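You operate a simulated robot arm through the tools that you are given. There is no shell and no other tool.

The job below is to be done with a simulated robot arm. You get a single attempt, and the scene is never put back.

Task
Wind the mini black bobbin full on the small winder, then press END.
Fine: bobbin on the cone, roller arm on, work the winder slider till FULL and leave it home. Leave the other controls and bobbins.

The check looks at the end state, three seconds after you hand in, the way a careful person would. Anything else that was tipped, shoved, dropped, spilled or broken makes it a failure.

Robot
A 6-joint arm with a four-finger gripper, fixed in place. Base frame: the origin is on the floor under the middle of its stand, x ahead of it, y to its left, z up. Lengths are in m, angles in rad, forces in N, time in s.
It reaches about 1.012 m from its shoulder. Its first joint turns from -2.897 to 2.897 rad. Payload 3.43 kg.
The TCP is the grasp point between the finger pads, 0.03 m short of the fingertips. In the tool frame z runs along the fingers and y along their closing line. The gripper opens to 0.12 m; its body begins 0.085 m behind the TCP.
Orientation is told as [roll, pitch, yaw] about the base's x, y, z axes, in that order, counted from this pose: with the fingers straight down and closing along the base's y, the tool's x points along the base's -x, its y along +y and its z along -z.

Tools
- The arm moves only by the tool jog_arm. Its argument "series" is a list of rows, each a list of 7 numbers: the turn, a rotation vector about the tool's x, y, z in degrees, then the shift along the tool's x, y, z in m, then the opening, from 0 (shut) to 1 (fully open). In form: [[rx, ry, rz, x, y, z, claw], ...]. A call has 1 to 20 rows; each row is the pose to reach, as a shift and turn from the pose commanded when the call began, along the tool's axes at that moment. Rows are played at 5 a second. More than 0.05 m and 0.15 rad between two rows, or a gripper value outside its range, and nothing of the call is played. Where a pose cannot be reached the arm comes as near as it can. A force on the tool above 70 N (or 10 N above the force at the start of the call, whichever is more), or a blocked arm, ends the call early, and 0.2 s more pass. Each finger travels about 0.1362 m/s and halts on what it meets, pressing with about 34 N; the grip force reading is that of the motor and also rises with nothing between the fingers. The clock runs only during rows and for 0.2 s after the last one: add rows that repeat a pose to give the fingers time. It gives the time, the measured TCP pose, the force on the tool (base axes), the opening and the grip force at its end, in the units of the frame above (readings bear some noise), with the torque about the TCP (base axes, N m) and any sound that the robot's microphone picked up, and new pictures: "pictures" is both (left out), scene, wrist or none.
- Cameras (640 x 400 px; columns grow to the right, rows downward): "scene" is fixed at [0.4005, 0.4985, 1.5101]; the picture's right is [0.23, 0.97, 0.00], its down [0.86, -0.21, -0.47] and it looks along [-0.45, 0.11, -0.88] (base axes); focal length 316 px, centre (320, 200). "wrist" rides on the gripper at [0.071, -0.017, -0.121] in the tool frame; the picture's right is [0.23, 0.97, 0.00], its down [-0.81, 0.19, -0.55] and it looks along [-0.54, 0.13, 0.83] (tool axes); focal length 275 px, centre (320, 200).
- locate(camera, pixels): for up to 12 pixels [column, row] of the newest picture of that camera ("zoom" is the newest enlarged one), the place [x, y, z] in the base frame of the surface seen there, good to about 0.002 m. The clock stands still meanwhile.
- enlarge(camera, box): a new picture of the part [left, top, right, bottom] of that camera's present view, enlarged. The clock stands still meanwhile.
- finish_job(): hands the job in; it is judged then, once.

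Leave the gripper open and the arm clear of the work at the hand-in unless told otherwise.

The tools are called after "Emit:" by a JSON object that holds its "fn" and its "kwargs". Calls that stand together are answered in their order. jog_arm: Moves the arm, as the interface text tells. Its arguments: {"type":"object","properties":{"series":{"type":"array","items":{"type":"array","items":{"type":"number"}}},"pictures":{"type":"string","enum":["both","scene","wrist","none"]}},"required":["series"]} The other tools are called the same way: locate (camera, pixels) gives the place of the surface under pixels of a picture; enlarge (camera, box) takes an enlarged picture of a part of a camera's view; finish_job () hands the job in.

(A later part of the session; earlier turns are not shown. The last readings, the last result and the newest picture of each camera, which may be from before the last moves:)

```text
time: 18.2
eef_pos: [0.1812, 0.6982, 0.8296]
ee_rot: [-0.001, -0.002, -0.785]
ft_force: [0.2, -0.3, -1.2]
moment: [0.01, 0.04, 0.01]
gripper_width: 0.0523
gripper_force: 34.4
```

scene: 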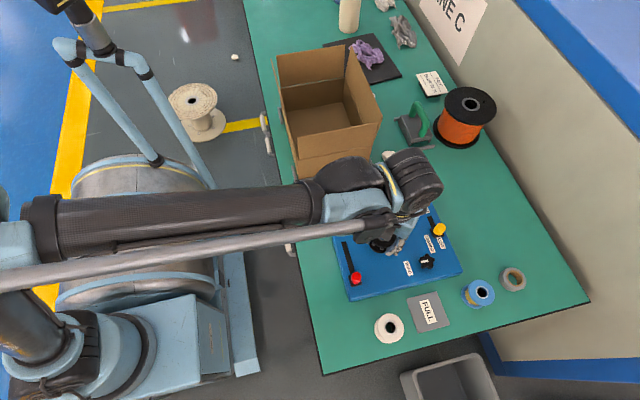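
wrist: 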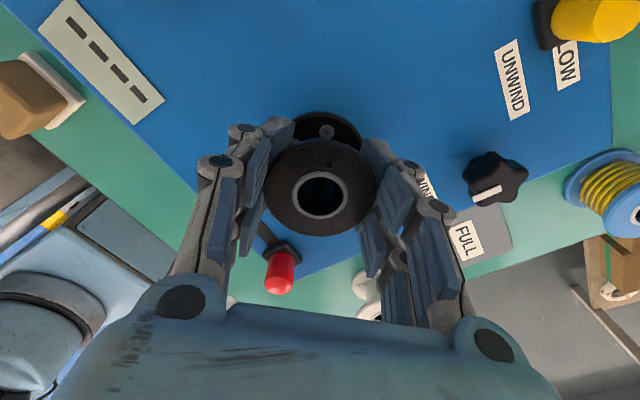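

Forces are near zero at z 0.8296. I go down 3 mm more to seat it.

Emit:
{"fn": "jog_arm", "kwargs": {"series": [[0, 0, 0, 0, 0, 0.001, 0.35], [0, 0, 0, 0, 0, 0.002, 0.35], [0, 0, 0, 0, 0, 0.003, 0.35], [0, 0, 0, 0, 0, 0.003, 0.35]]}}

Emit:
{"fn": "enlarge", "kwargs": {"camera": "scene", "box": [340, 200, 436, 260]}}

```text
time: 19.2
eef_pos: [0.1807, 0.6979, 0.8259]
ee_rot: [0.002, -0.002, -0.787]
ft_force: [-3.8, -0.5, 11.4]
moment: [-0.12, -0.05, -0.04]
gripper_width: 0.0522
gripper_force: 34.4
```

scene: 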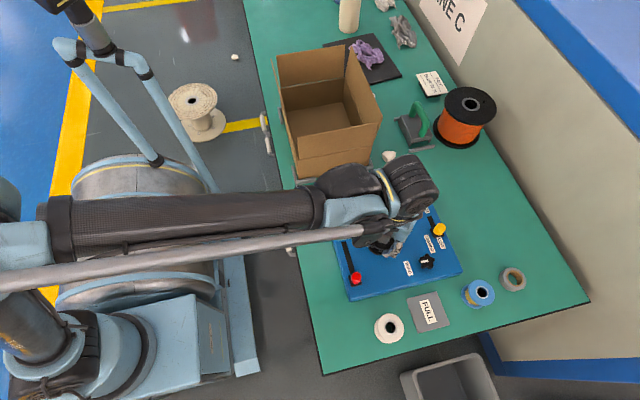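
wrist: 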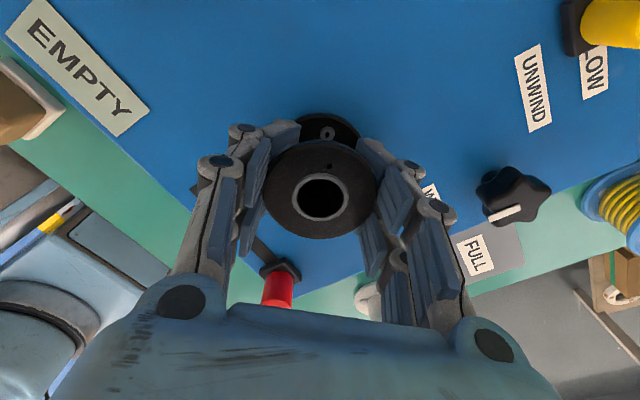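

```text
6.67 times, centred on (388, 230) of scene
```

zoom: 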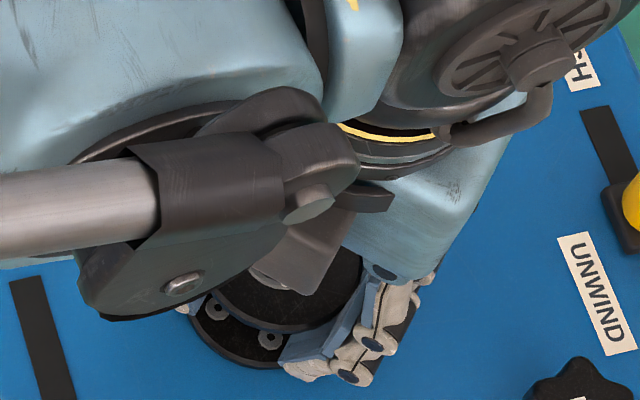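

The display now reads EMPTY at (85,65), so the bobbin is seated (11 N contact). I open the fingers gently.

Emit:
{"fn": "jog_arm", "kwargs": {"series": [[0, 0, 0, 0, 0, -0.001, 0.4], [0, 0, 0, 0, 0, -0.001, 0.48], [0, 0, 0, 0, 0, -0.001, 0.55], [0, 0, 0, 0, 0, -0.001, 0.62], [0, 0, 0, 0, 0, -0.001, 0.62]]}}

```text
time: 20.4
eef_pos: [0.1816, 0.6975, 0.8276]
ee_rot: [0.0, -0.003, -0.786]
ft_force: [-0.7, -1.2, -0.8]
moment: [0.02, 0.01, 0.02]
gripper_width: 0.0743
gripper_force: 0.0
```

scene: 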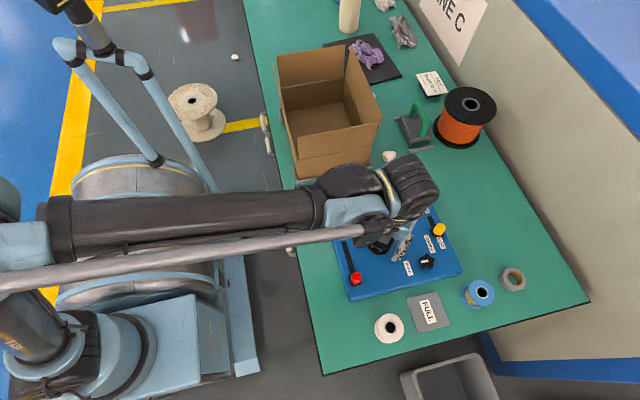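
wrist: 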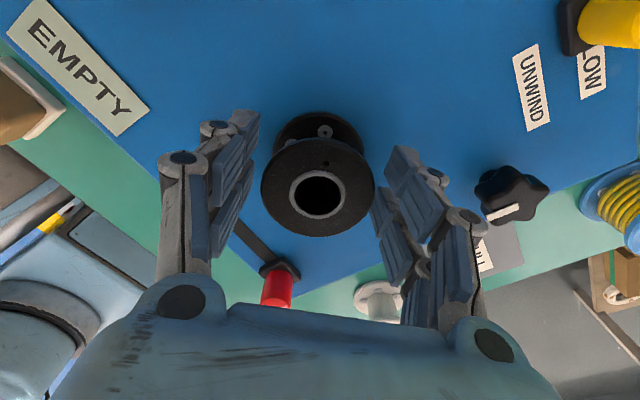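

Released cleanly and the bobbin stays put. I retreat straight up 0.12 m.

Emit:
{"fn": "jog_arm", "kwargs": {"series": [[0, 0, 0, 0, 0, -0.015, 0.62], [0, 0, 0, 0, 0, -0.04, 0.62], [0, 0, 0, 0, 0, -0.075, 0.62], [0, 0, 0, 0, 0, -0.12, 0.62], [0, 0, 0, 0, 0, -0.12, 0.62]]}}

Emit:
{"fn": "enlarge", "kwargs": {"camera": "wrist", "box": [240, 60, 400, 160]}}

```text
time: 21.6
eef_pos: [0.1826, 0.6978, 0.9478]
ee_rot: [0.0, -0.001, -0.786]
ft_force: [0.1, -0.5, 0.1]
moment: [0.04, -0.01, 0.02]
gripper_width: 0.0747
gripper_force: 0.2
```

scene: 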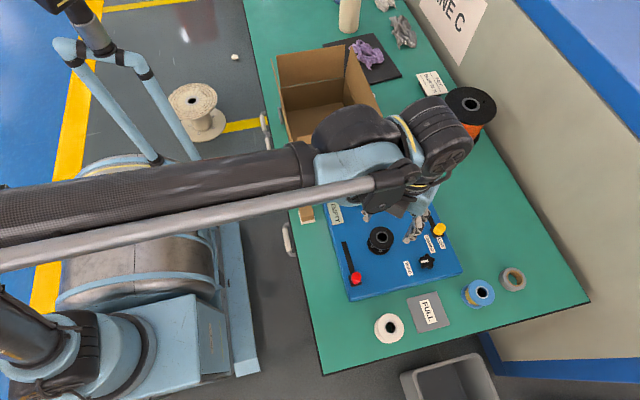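
wrist: 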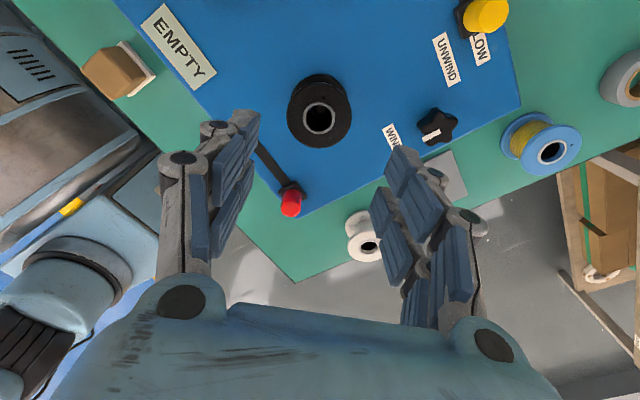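

```text
4.00 times, centred on (320, 110) of wrist
```

zoom: 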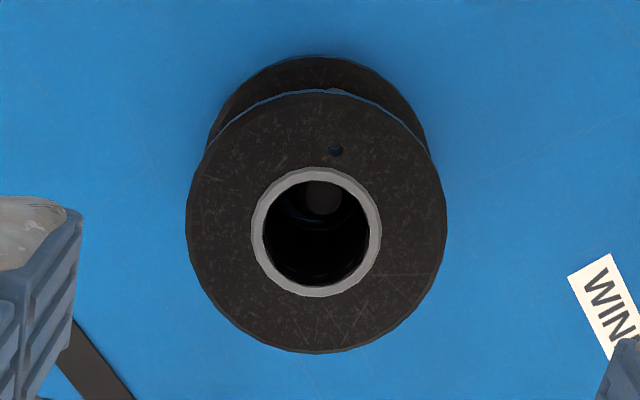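

The bobbin sits on the cone. I measure its rim now.

Emit:
{"fn": "locate", "kwargs": {"camera": "zoom", "pixels": [[192, 210], [440, 210], [318, 95], [318, 348], [258, 230], [376, 230], [322, 195], [100, 100], [330, 60]]}}

```text
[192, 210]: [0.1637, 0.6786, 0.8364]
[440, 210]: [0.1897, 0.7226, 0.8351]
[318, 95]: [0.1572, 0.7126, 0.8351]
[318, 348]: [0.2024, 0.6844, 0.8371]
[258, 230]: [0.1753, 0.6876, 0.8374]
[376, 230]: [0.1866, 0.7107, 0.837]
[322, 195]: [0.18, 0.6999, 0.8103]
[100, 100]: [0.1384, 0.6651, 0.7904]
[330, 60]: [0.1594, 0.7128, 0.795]
```

Bobbin centre is (0.180,0.699), top z 0.836. Next is the roller arm: I move above its blue peg at (0.071,0.7185), top 0.857, turn to yaw -60° and narrow the opening to about 0.045 m, staying high.

Emit:
{"fn": "jog_arm", "kwargs": {"series": [[0, 0, 5, 0.0234, -0.0161, 0, 0.5], [0, 0, 10, 0.0468, -0.0322, 0, 0.4], [0, 0, 15, 0.0701, -0.0482, 0, 0.38], [0, 0, 15, 0.0935, -0.0643, 0, 0.38], [0, 0, 15, 0.0935, -0.0643, 0, 0.38], [0, 0, 15, 0.0935, -0.0643, 0, 0.38]]}}

Emit:
{"fn": "enlarge", "kwargs": {"camera": "wrist", "box": [220, 60, 420, 185]}}

```text
time: 23.0
eef_pos: [0.0677, 0.7196, 0.948]
ee_rot: [0.001, 0.001, -1.047]
ft_force: [-1.0, 0.0, 0.3]
moment: [-0.01, -0.02, -0.01]
gripper_width: 0.0456
gripper_force: 0.0
```

scene: 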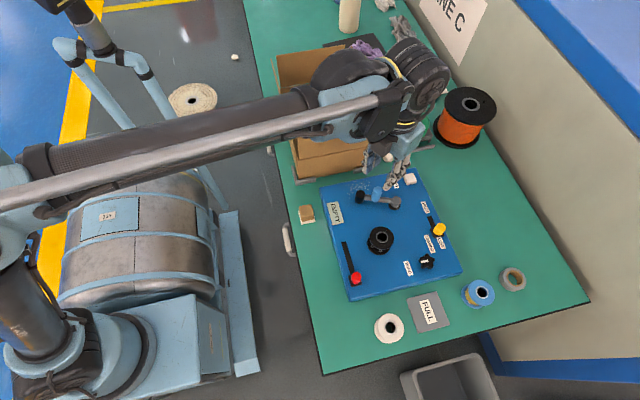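
wrist: 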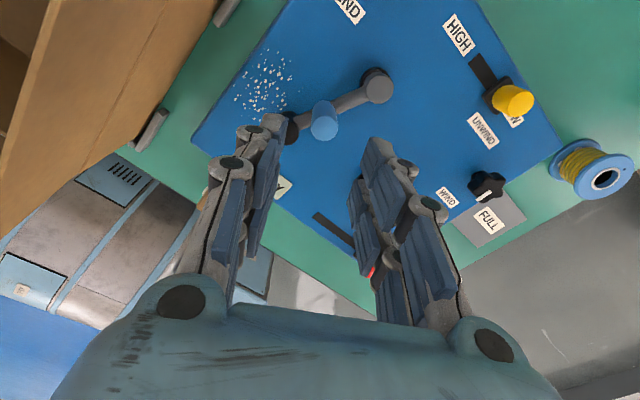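

```text
3.20 times, centred on (320, 122) of wrist
```

zoom: 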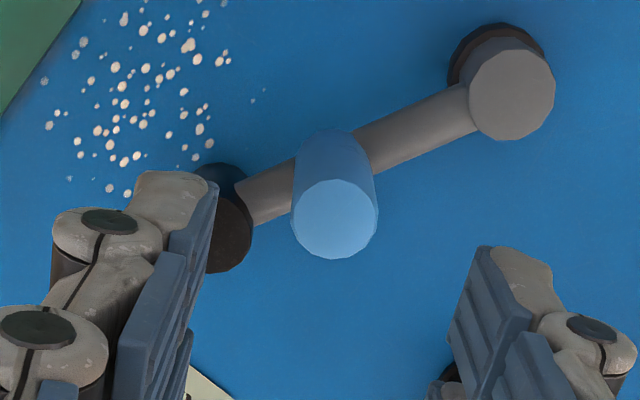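

The peg shows at (325,128), about 4 mm to tool +y. I shift that much and lower to TCP z≈0.872 so the fingertips straddle the peg at z≈0.842, above the roller and bobbin tops.

Emit:
{"fn": "jog_arm", "kwargs": {"series": [[0, 0, 0, 0, 0.0037, 0.02, 0.38], [0, 0, 0, 0, 0.0037, 0.045, 0.38], [0, 0, 0, 0, 0.0037, 0.065, 0.38], [0, 0, 0, 0, 0.0037, 0.076, 0.38], [0, 0, 0, 0, 0.0037, 0.076, 0.38]]}}

Emit:
{"fn": "enlarge", "kwargs": {"camera": "scene", "box": [332, 150, 428, 210]}}

Emit:
{"fn": "enlarge", "kwargs": {"camera": "wrist", "box": [220, 80, 420, 205]}}

```text
time: 24.2
eef_pos: [0.0731, 0.7228, 0.8719]
ee_rot: [0.0, -0.003, -1.047]
ft_force: [-0.4, -0.1, -0.6]
moment: [0.03, 0.04, 0.03]
gripper_width: 0.0455
gripper_force: 0.1
```

scene: 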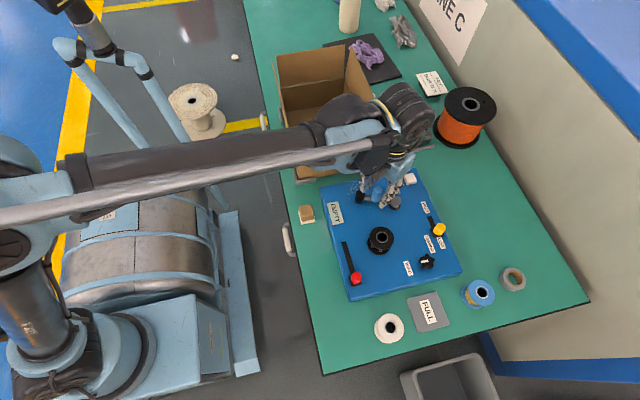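
wrist: 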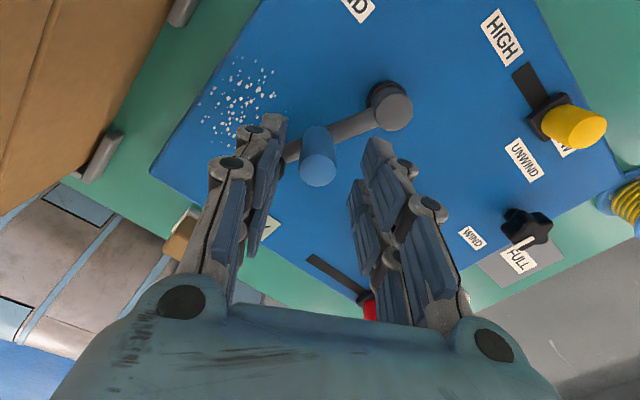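

```text
6.67 times, centred on (380, 180) of scene
```

zoom: 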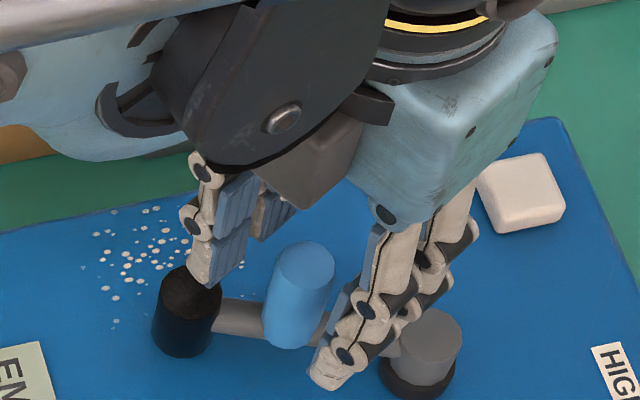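

```text
3.20 times, centred on (320, 142) of wrist
```

zoom: 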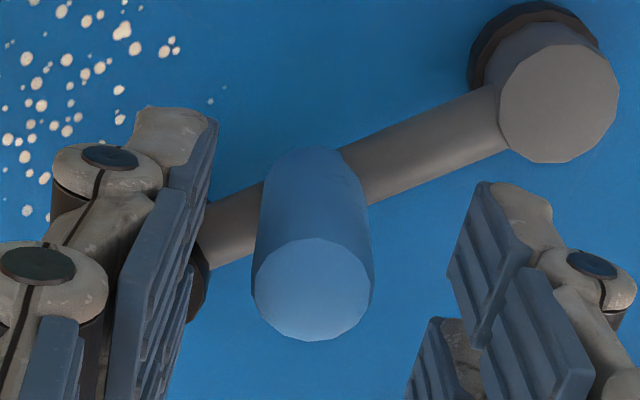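

The peg is nicely straddled. I now push it along its arc about the pivot at (0.095,0.767), first about half way, to see how the roller arm moves.

Emit:
{"fn": "jog_arm", "kwargs": {"series": [[0, 0, 0, -0.0028, 0.0096, 0, 0.38], [0, 0, 0, -0.0088, 0.0142, 0, 0.38], [0, 0, 0, -0.014, 0.0196, 0, 0.38], [0, 0, 0, -0.0184, 0.0257, 0, 0.38], [0, 0, 0, -0.0219, 0.0324, 0, 0.38], [0, 0, 0, -0.0219, 0.0324, 0, 0.38]]}}

Emit:
{"fn": "enlarge", "kwargs": {"camera": "scene", "box": [332, 170, 428, 260]}}

```text
time: 25.6
eef_pos: [0.1121, 0.7188, 0.8721]
ee_rot: [0.0, -0.002, -1.048]
ft_force: [-1.3, -0.2, 0.2]
moment: [0.02, 0.02, 0.02]
gripper_width: 0.0461
gripper_force: 0.5
```

scene: 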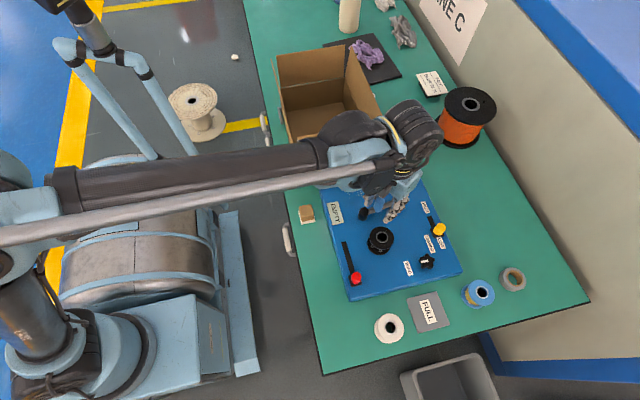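
wrist: 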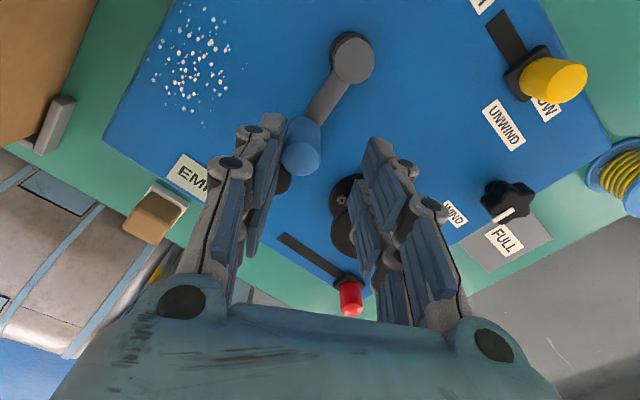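

```text
4.44 times, centred on (380, 215) of scene
```

zoom: 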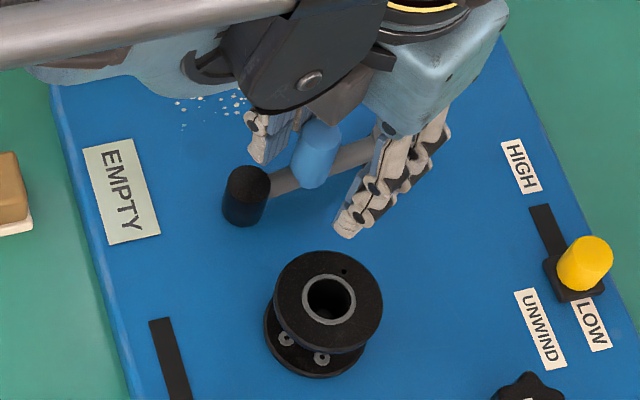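

The arm swings freely (about 1 N). The roller is near (245,195) in the zoom, heading toward the bobbin. I continue along the arc in smaller steps.

Emit:
{"fn": "jog_arm", "kwargs": {"series": [[0, 0, 0, -0.0014, 0.0036, 0, 0.38], [0, 0, 0, -0.0026, 0.0071, 0, 0.38], [0, 0, 0, -0.0035, 0.0107, 0, 0.38], [0, 0, 0, -0.0042, 0.0144, 0, 0.38], [0, 0, 0, -0.0046, 0.0182, 0, 0.38], [0, 0, 0, -0.0046, 0.0182, 0, 0.38]]}}

Emit:
{"fn": "enlarge", "kwargs": {"camera": "scene", "box": [332, 170, 428, 260]}}

```text
time: 27.0
eef_pos: [0.1303, 0.7228, 0.8716]
ee_rot: [0.001, -0.003, -1.047]
ft_force: [-0.3, -1.2, -0.1]
moment: [0.02, 0.01, 0.01]
gripper_width: 0.0461
gripper_force: 1.2
```

scene: 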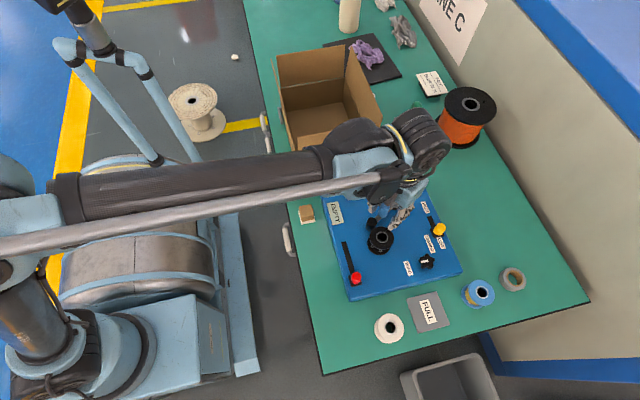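
wrist: 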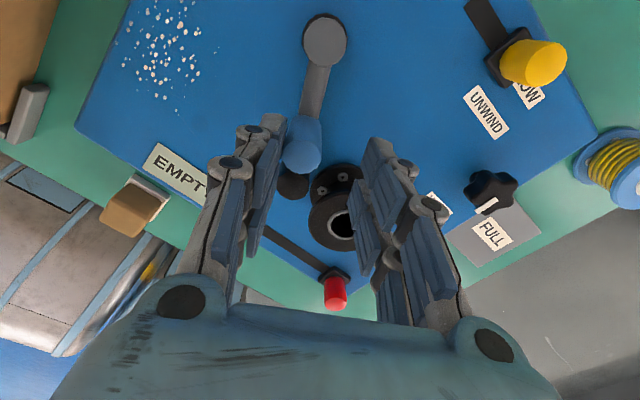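

```text
4.44 times, centred on (380, 215) of scene
```

zoom: 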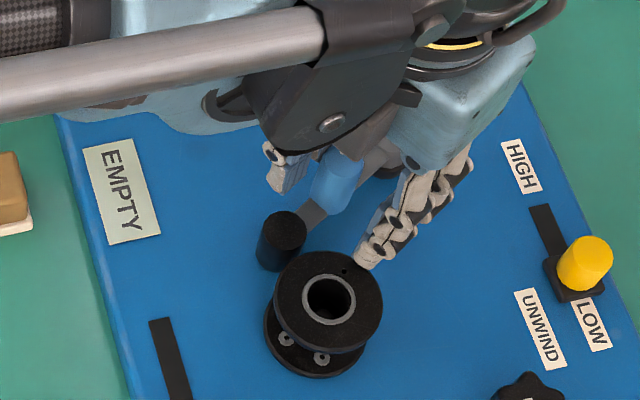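

The roller is about to meet the bobbin. I continue in 2 mm steps and check the force.

Emit:
{"fn": "jog_arm", "kwargs": {"series": [[0, 0, 0, -0.0001, 0.002, 0, 0.38], [0, 0, 0, -0.0002, 0.004, 0, 0.38], [0, 0, 0, -0.0001, 0.006, 0, 0.38], [0, 0, 0, 0, 0.0075, 0, 0.38], [0, 0, 0, 0, 0.0075, 0, 0.38]]}}

Emit:
{"fn": "enlarge", "kwargs": {"camera": "scene", "box": [332, 170, 428, 260]}}

Emit:
{"fn": "enlarge", "kwargs": {"camera": "wrist", "box": [240, 90, 400, 290]}}

```text
time: 28.2
eef_pos: [0.1352, 0.7264, 0.8711]
ee_rot: [0.0, -0.001, -1.046]
ft_force: [-10.6, -11.0, -2.8]
moment: [-0.31, 0.2, 0.25]
gripper_width: 0.0538
gripper_force: 7.6
```

scene: 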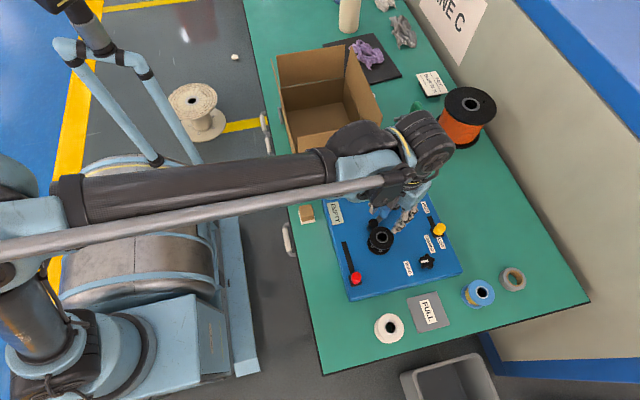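
wrist: 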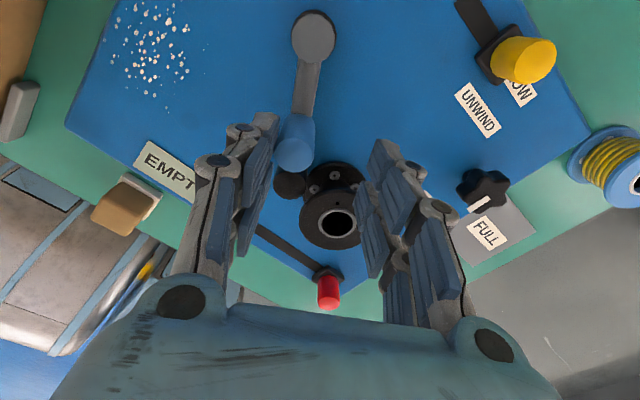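

```text
4.44 times, centred on (380, 215) of scene
```

zoom: 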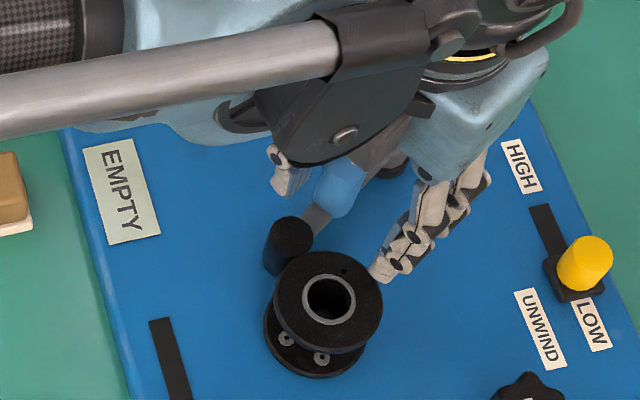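

```text
2.00 times, centred on (320, 190) of wrist
```

zoom: 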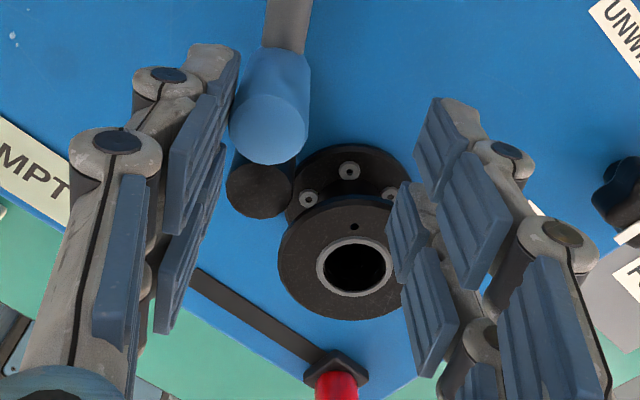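

Force rose to about 15 N: the roller now bears on the bobbin. I back the fingers off so the peg is free, and check whether the roller arm stays on.

Emit:
{"fn": "jog_arm", "kwargs": {"series": [[0, 0, 0, 0, -0.005, 0, 0.38], [0, 0, 0, 0, -0.01, 0, 0.42], [0, 0, 0, 0, -0.016, 0, 0.45], [0, 0, 0, 0, -0.016, 0, 0.45]]}}

Emit:
{"fn": "enlarge", "kwargs": {"camera": "wrist", "box": [220, 70, 420, 195]}}

Emit:
{"fn": "enlarge", "kwargs": {"camera": "scene", "box": [332, 170, 428, 260]}}

```text
time: 29.2
eef_pos: [0.1227, 0.7191, 0.8709]
ee_rot: [0.001, -0.002, -1.048]
ft_force: [0.3, -0.5, 0.0]
moment: [0.0, -0.03, 0.03]
gripper_width: 0.0539
gripper_force: 0.1
```

scene: 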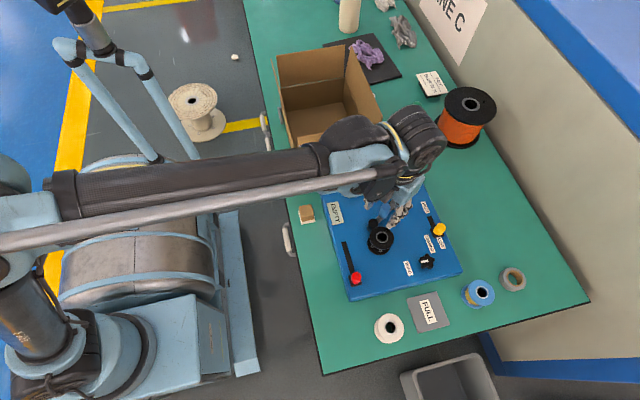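
wrist: 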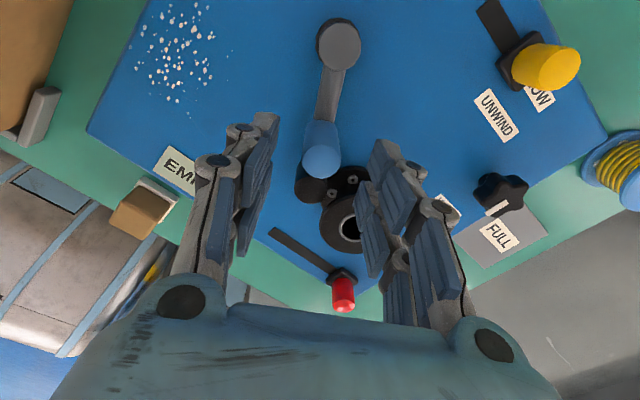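

```text
3.20 times, centred on (320, 132) of wrist
```

zoom: 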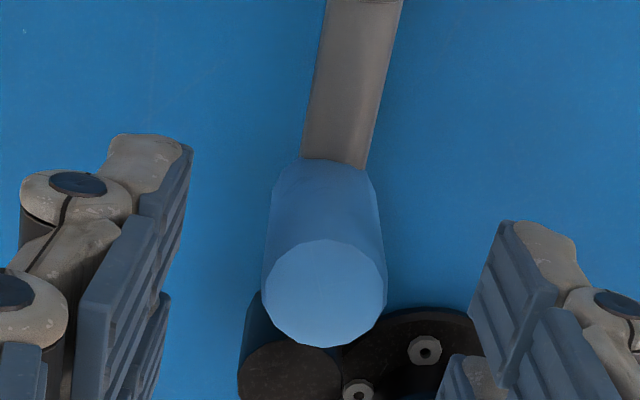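

```text
4.44 times, centred on (380, 215) of scene
```

zoom: 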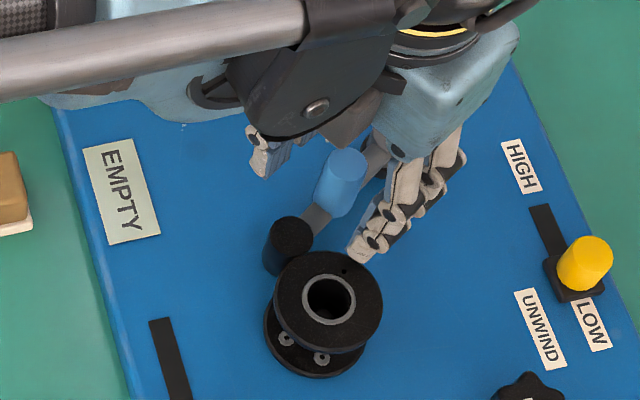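

The roller arm stays against the bobbin by itself. I lift 0.09 m straight up and look over the panel.

Emit:
{"fn": "jog_arm", "kwargs": {"series": [[0, 0, 0, 0, 0, -0.015, 0.45], [0, 0, 0, 0, 0, -0.04, 0.45], [0, 0, 0, 0, 0, -0.07, 0.45], [0, 0, 0, 0, 0, -0.1, 0.45], [0, 0, 0, 0, 0, -0.1, 0.45]]}}

Emit:
{"fn": "enlarge", "kwargs": {"camera": "wrist", "box": [240, 30, 400, 130]}}

```text
time: 30.4
eef_pos: [0.1227, 0.7188, 0.9714]
ee_rot: [0.001, -0.002, -1.048]
ft_force: [-0.5, 0.1, -0.7]
moment: [0.0, 0.02, -0.01]
gripper_width: 0.054
gripper_force: 0.1
```

scene: 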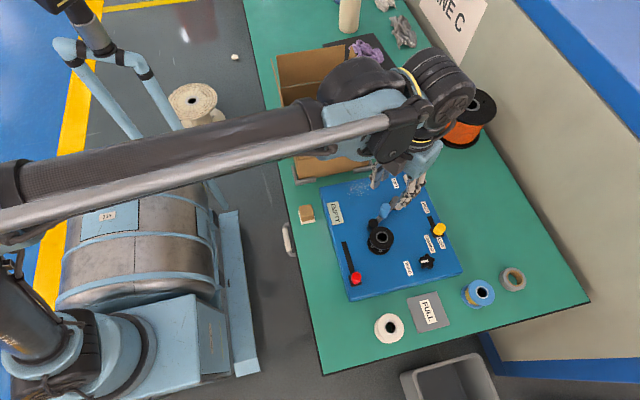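
wrist: 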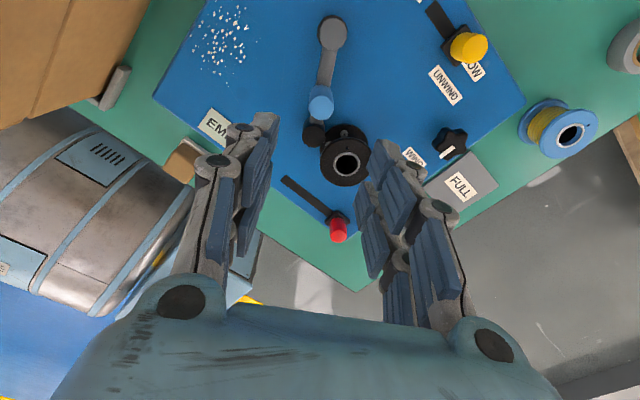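

```text
4.00 times, centred on (320, 80) of wrist
```

zoom: 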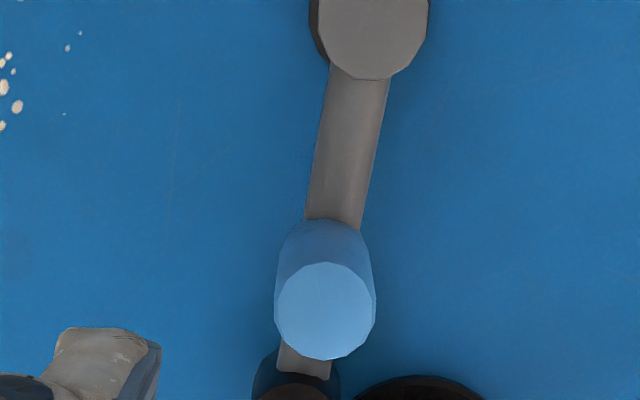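

I check the roller-bobbin contact near (325,140) in the wrist view.

Emit:
{"fn": "enlarge", "kwargs": {"camera": "wrist", "box": [280, 100, 400, 190]}}

Emit:
{"fn": "locate", "kwargs": {"camera": "wrist", "pixels": [[315, 136], [321, 102], [331, 33], [338, 229], [331, 214], [285, 180], [322, 163], [368, 163], [345, 145], [345, 185], [345, 222]]}}

Emit:
{"fn": "enlarge", "kwargs": {"camera": "scene", "box": [348, 190, 412, 260]}}

```text
4.44 times, centred on (340, 145) of wrist
```

zoom: 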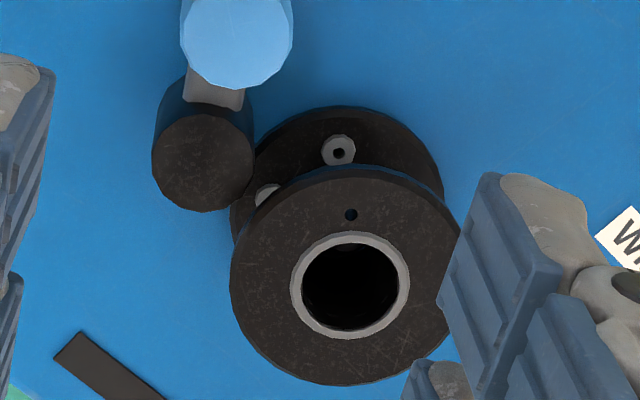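

```text
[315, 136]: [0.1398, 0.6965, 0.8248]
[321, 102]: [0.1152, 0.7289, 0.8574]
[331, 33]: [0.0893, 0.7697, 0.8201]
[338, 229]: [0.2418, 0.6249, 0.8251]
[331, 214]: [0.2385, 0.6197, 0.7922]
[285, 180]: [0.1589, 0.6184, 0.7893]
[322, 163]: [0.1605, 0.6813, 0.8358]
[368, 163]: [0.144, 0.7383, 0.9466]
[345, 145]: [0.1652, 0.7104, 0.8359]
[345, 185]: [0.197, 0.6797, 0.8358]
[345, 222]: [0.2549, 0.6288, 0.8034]
```

```text
5.71 times, centred on (380, 225) of scene
```

zoom: 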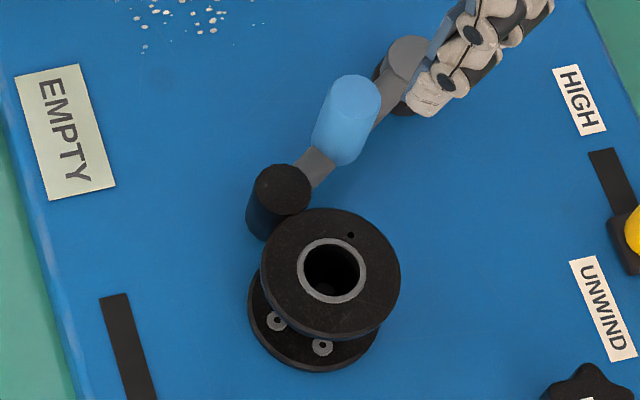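

The roller rests against the flange. Next is the slider: knob at about (0.252,0.617), top 0.828, slot running to x≈0.155. I first measure finger width in the wrist view so the fingers clear the bobbin beside the slot.

Emit:
{"fn": "locate", "kwargs": {"camera": "wrist", "pixels": [[270, 118], [262, 160], [245, 245], [237, 205], [375, 145], [415, 185], [360, 190], [370, 270], [385, 250], [405, 280], [231, 162], [240, 130]]}}

```text
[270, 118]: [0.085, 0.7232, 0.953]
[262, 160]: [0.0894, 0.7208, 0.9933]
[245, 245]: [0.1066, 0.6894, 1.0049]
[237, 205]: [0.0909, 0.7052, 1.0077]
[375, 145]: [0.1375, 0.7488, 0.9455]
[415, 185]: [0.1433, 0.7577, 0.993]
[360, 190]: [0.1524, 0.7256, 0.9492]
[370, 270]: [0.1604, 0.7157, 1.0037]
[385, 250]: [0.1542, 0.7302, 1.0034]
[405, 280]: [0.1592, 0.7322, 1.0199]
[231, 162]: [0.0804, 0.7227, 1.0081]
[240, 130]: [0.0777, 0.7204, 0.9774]
```

Each finger pair spans about ±0.025 sideways and 0.015 thick, so there's room beside the bobbin. I move over the knob at (0.252,0.617), turn to yaw -70° and narrow the opening to 0.038.

Emit:
{"fn": "jog_arm", "kwargs": {"series": [[0, 0, 3, -0.0382, 0.0153, 0, 0.4], [0, 0, 6, -0.0764, 0.0306, 0, 0.35], [0, 0, 10, -0.1146, 0.0458, 0, 0.32], [0, 0, 10, -0.1528, 0.0611, 0, 0.32], [0, 0, 10, -0.1528, 0.0611, 0.02, 0.32], [0, 0, 10, -0.1528, 0.0611, 0.02, 0.32]]}}

Emit:
{"fn": "enlarge", "kwargs": {"camera": "wrist", "box": [240, 60, 400, 160]}}

```text
time: 31.8
eef_pos: [0.2494, 0.6188, 0.9542]
ee_rot: [0.0, -0.001, -1.223]
ft_force: [0.0, 0.3, 0.1]
moment: [0.01, 0.01, -0.01]
gripper_width: 0.0385
gripper_force: 0.1
```

scene: 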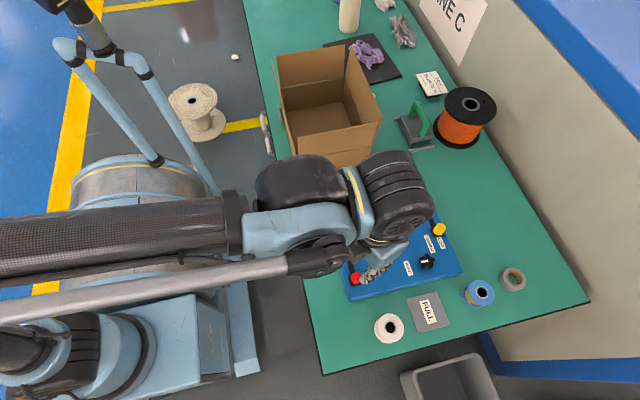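
wrist: 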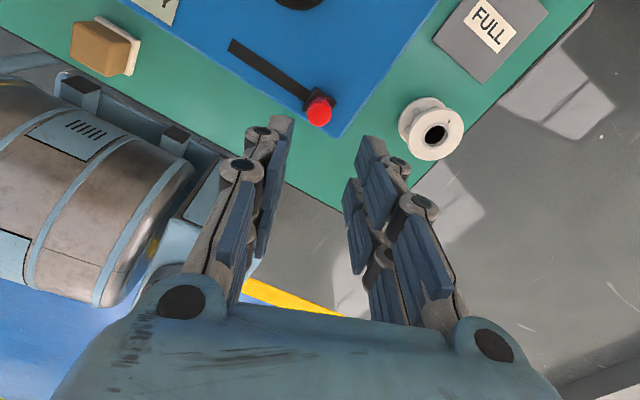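

```text
4.00 times, centred on (320, 110) of wrist
```

zoom: 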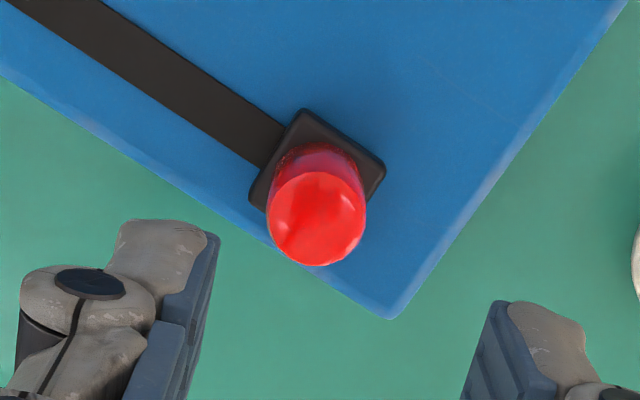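

The knob top sits at (319,114), right where a point under the TCP should be. I measure it and then descend.

Emit:
{"fn": "locate", "kwargs": {"camera": "zoom", "pixels": [[316, 218], [272, 218], [360, 218], [316, 180], [316, 258], [355, 150], [255, 190], [370, 185]]}}

```text
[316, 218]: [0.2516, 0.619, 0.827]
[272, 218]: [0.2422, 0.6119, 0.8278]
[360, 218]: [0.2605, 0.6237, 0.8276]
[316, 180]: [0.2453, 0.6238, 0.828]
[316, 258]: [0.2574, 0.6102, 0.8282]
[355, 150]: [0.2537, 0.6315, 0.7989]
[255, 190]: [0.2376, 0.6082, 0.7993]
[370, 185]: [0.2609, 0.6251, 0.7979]
```

Knob centre is (0.2515,0.618), diameter about 0.02. I shift slightly and lower to TCP z≈0.837, with fingertips at about 0.807 straddling the knob.

Emit:
{"fn": "jog_arm", "kwargs": {"series": [[0, 0, 0, -0.0016, 0.0015, 0.03, 0.32], [0, 0, 0, -0.0016, 0.0015, 0.06, 0.32], [0, 0, 0, -0.0016, 0.0015, 0.085, 0.32], [0, 0, 0, -0.0016, 0.0015, 0.105, 0.32], [0, 0, 0, -0.0016, 0.0015, 0.117, 0.32], [0, 0, 0, -0.0016, 0.0015, 0.117, 0.32]]}}

Emit:
{"fn": "enlarge", "kwargs": {"camera": "wrist", "box": [220, 90, 420, 215]}}

```text
time: 33.2
eef_pos: [0.2551, 0.6166, 0.8355]
ee_rot: [0.001, -0.002, -1.222]
ft_force: [0.0, 0.7, -0.1]
moment: [0.01, 0.01, -0.02]
gripper_width: 0.0385
gripper_force: 0.0
```

scene: 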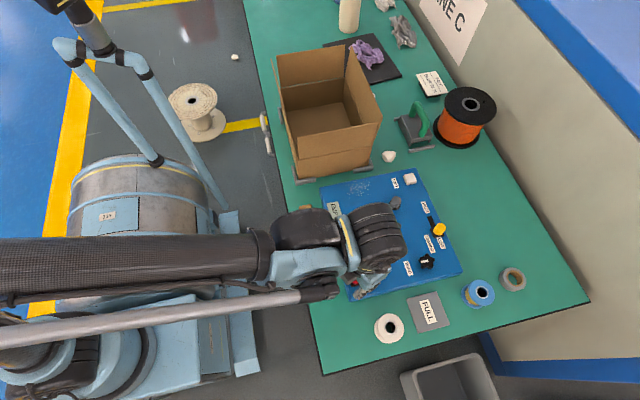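
wrist: 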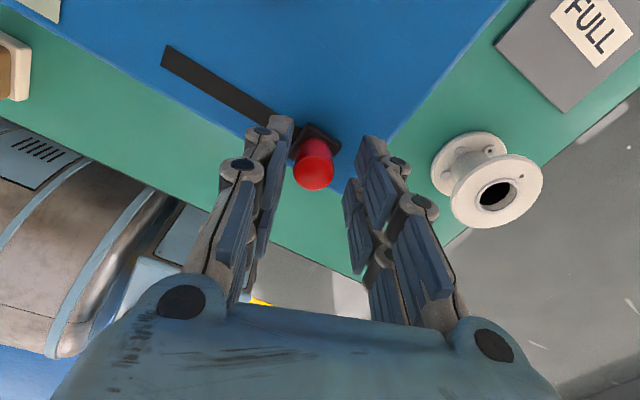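

```text
3.20 times, centred on (320, 152) of wrist
```

zoom: 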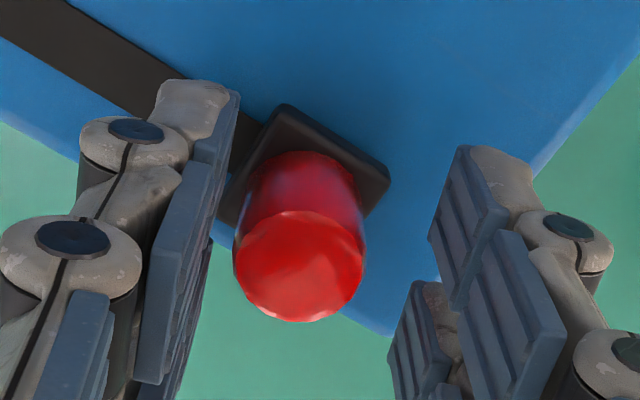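

The knob is between the fingers. I push it along its slot toward -x, first about 45 mm, and look at the display.

Emit:
{"fn": "jog_arm", "kwargs": {"series": [[0, 0, 0, 0.0045, -0.013, 0, 0.32], [0, 0, 0, 0.0089, -0.026, 0, 0.32], [0, 0, 0, 0.0134, -0.039, 0, 0.32], [0, 0, 0, 0.0178, -0.052, 0, 0.32], [0, 0, 0, 0.0178, -0.052, 0, 0.32]]}}

```text
time: 34.4
eef_pos: [0.1979, 0.6157, 0.8367]
ee_rot: [-0.001, -0.002, -1.221]
ft_force: [-0.1, 0.1, 0.7]
moment: [-0.02, -0.03, 0.01]
gripper_width: 0.0384
gripper_force: 0.1
```

scene: 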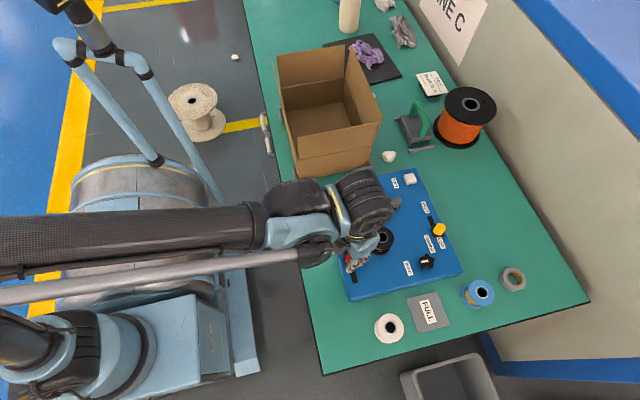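
wrist: 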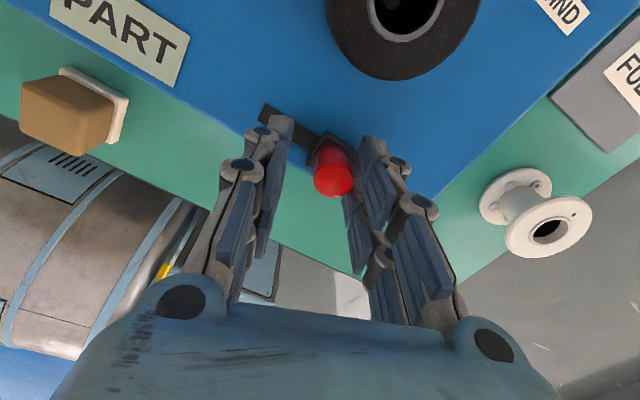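

The display now reads PART, so winding is under way. I push on toward the slot's far end and watch the display and force.

Emit:
{"fn": "jog_arm", "kwargs": {"series": [[0, 0, 0, 0.0042, -0.0106, 0, 0.32], [0, 0, 0, 0.0084, -0.0211, 0, 0.32], [0, 0, 0, 0.0105, -0.0264, 0, 0.32], [0, 0, 0, 0.0105, -0.0264, 0, 0.32]]}}

Emit:
{"fn": "enlarge", "kwargs": {"camera": "wrist", "box": [220, 90, 420, 215]}}

```text
time: 35.4
eef_pos: [0.1702, 0.6165, 0.8357]
ee_rot: [-0.001, -0.004, -1.22]
ft_force: [0.7, 0.8, 0.4]
moment: [-0.01, -0.01, -0.03]
gripper_width: 0.0389
gripper_force: 0.3
```

scene: 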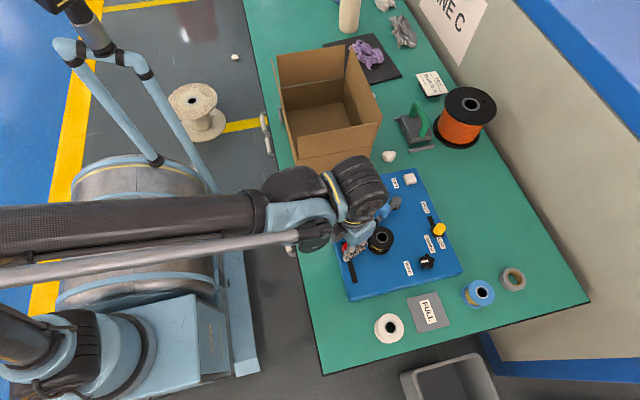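
wrist: 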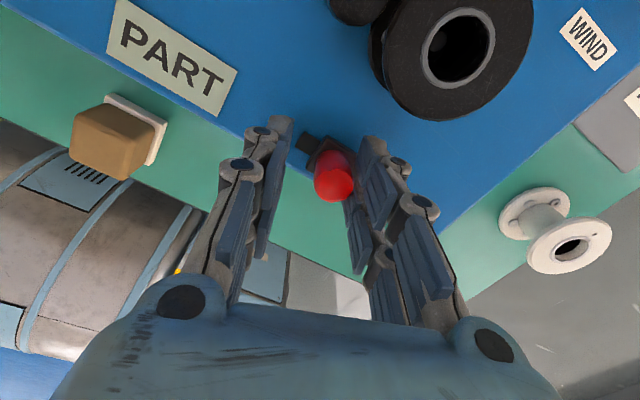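

```text
3.20 times, centred on (320, 152) of wrist
```

zoom: 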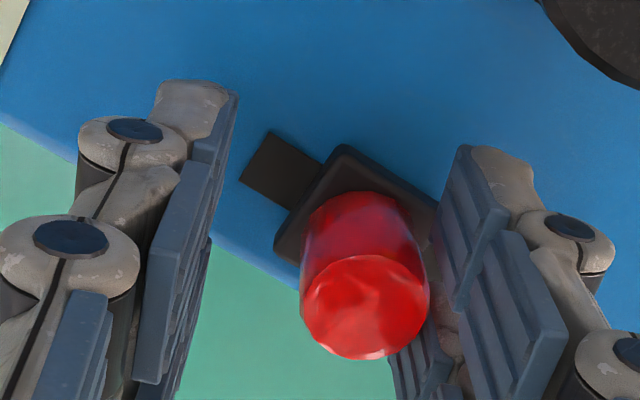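

Still PART; a bit of slot remains. I push 14 mm more in small steps.

Emit:
{"fn": "jog_arm", "kwargs": {"series": [[0, 0, 0, 0.0019, -0.0047, 0, 0.32], [0, 0, 0, 0.0037, -0.0094, 0, 0.32], [0, 0, 0, 0.0052, -0.0131, 0, 0.32], [0, 0, 0, 0.0052, -0.0131, 0, 0.32]]}}

Emit:
{"fn": "enlarge", "kwargs": {"camera": "wrist", "box": [220, 90, 420, 215]}}

```text
time: 36.4
eef_pos: [0.1558, 0.6172, 0.8361]
ee_rot: [-0.001, -0.002, -1.221]
ft_force: [0.7, 0.2, 0.1]
moment: [0.01, -0.04, -0.07]
gripper_width: 0.0388
gripper_force: 0.1
```

scene: 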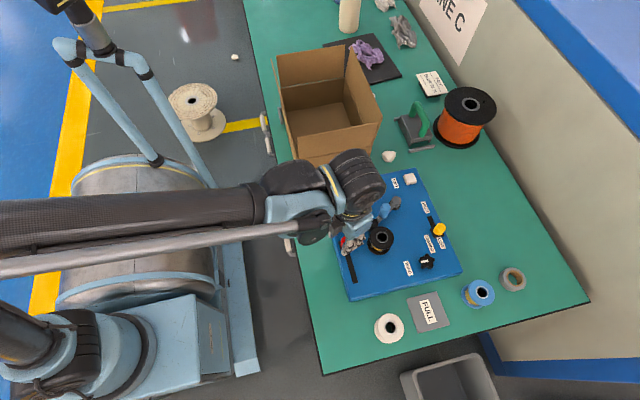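
wrist: 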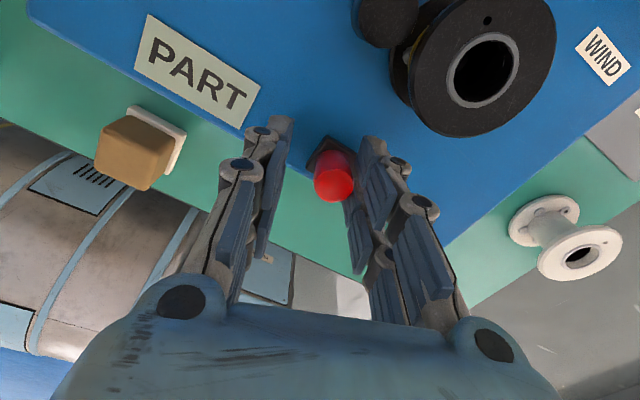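

```text
3.20 times, centred on (320, 152) of wrist
```

zoom: 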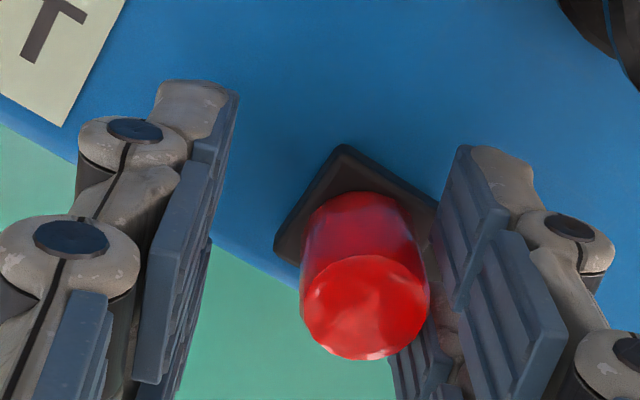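

The carriage is at the far end of the slot. I look at the bobbin at (480,65) to see the winding.

Emit:
{"fn": "enlarge", "kwargs": {"camera": "wrist", "box": [340, 0, 580, 150]}}

Emit:
{"fn": "jog_arm", "kwargs": {"series": [[0, 0, 0, 0, 0, 0, 0.32], [0, 0, 0, 0, 0, 0, 0.32], [0, 0, 0, 0, 0, 0, 0.32]], "pictures": "wrist"}}

Emit:
{"fn": "enlarge", "kwargs": {"camera": "wrist", "box": [340, 0, 580, 150]}}

```text
2.67 times, centred on (460, 75) of wrist
```

zoom: 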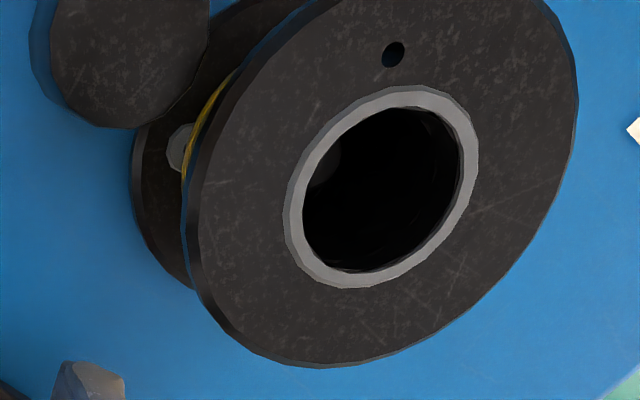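

```text
time: 37.2
eef_pos: [0.1555, 0.6169, 0.8344]
ee_rot: [-0.001, -0.002, -1.222]
ft_force: [-0.2, -0.2, 0.2]
moment: [0.01, 0.03, 0.01]
gripper_width: 0.0384
gripper_force: 0.1
```

wrist: 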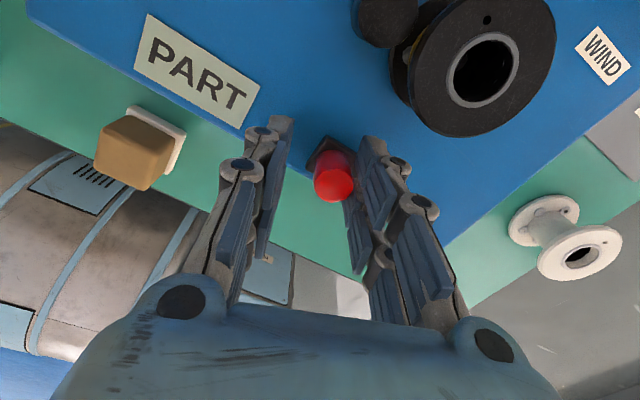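

```text
2.67 times, centred on (460, 75) of wrist
```

zoom: 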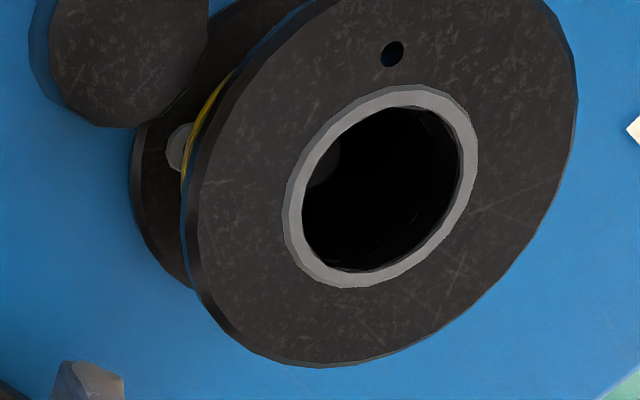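

There's a little yellow thread now, and it doesn't grow while the slider stands still, so the strokes do the winding. I push the knob back toward home with the other fingers.

Emit:
{"fn": "jog_arm", "kwargs": {"series": [[0, 0, 0, -0.0052, 0.0161, 0, 0.32], [0, 0, 0, -0.0104, 0.0322, 0, 0.32], [0, 0, 0, -0.0157, 0.0483, 0, 0.32], [0, 0, 0, -0.0209, 0.0644, 0, 0.32], [0, 0, 0, -0.0261, 0.0805, 0, 0.32], [0, 0, 0, -0.0313, 0.0966, 0, 0.32], [0, 0, 0, -0.0313, 0.0966, 0, 0.32]]}}

Emit:
{"fn": "enlarge", "kwargs": {"camera": "wrist", "box": [220, 90, 420, 215]}}

Emit:
{"fn": "enlarge", "kwargs": {"camera": "scene", "box": [320, 170, 448, 300]}}

```text
time: 38.8
eef_pos: [0.2565, 0.6191, 0.8347]
ee_rot: [0.001, -0.001, -1.221]
ft_force: [-0.1, -0.5, -0.4]
moment: [-0.01, 0.02, 0.01]
gripper_width: 0.0382
gripper_force: 0.1
```

scene: 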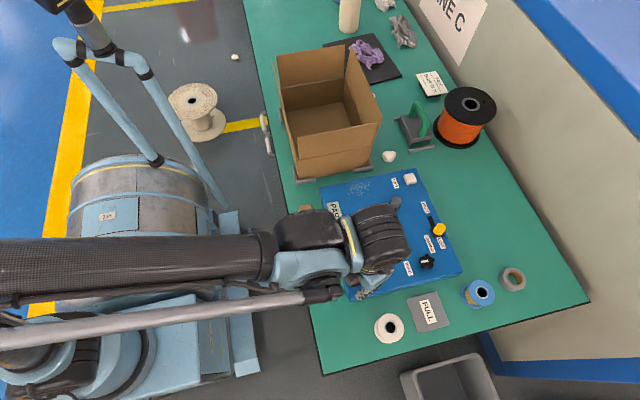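
wrist: 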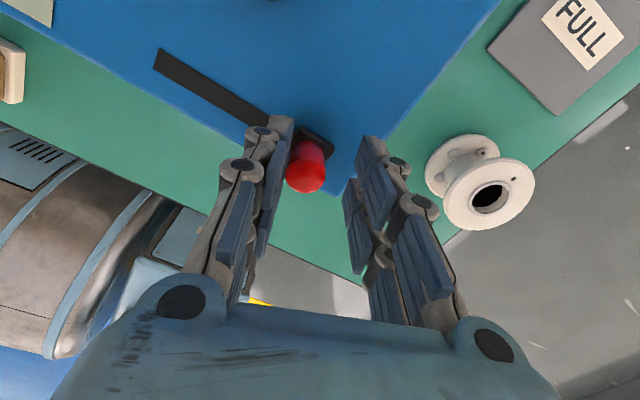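

```text
3.20 times, centred on (320, 152) of wrist
```

zoom: 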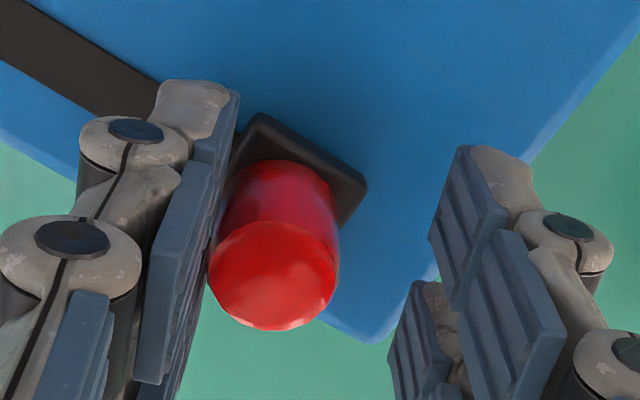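

```text
3.08 times, centred on (384, 235) of scene
```

zoom: 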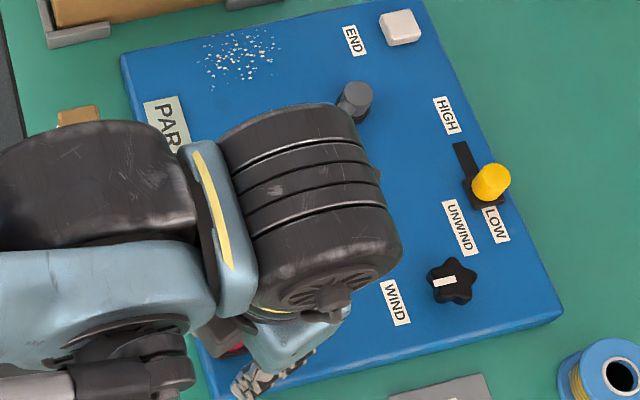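

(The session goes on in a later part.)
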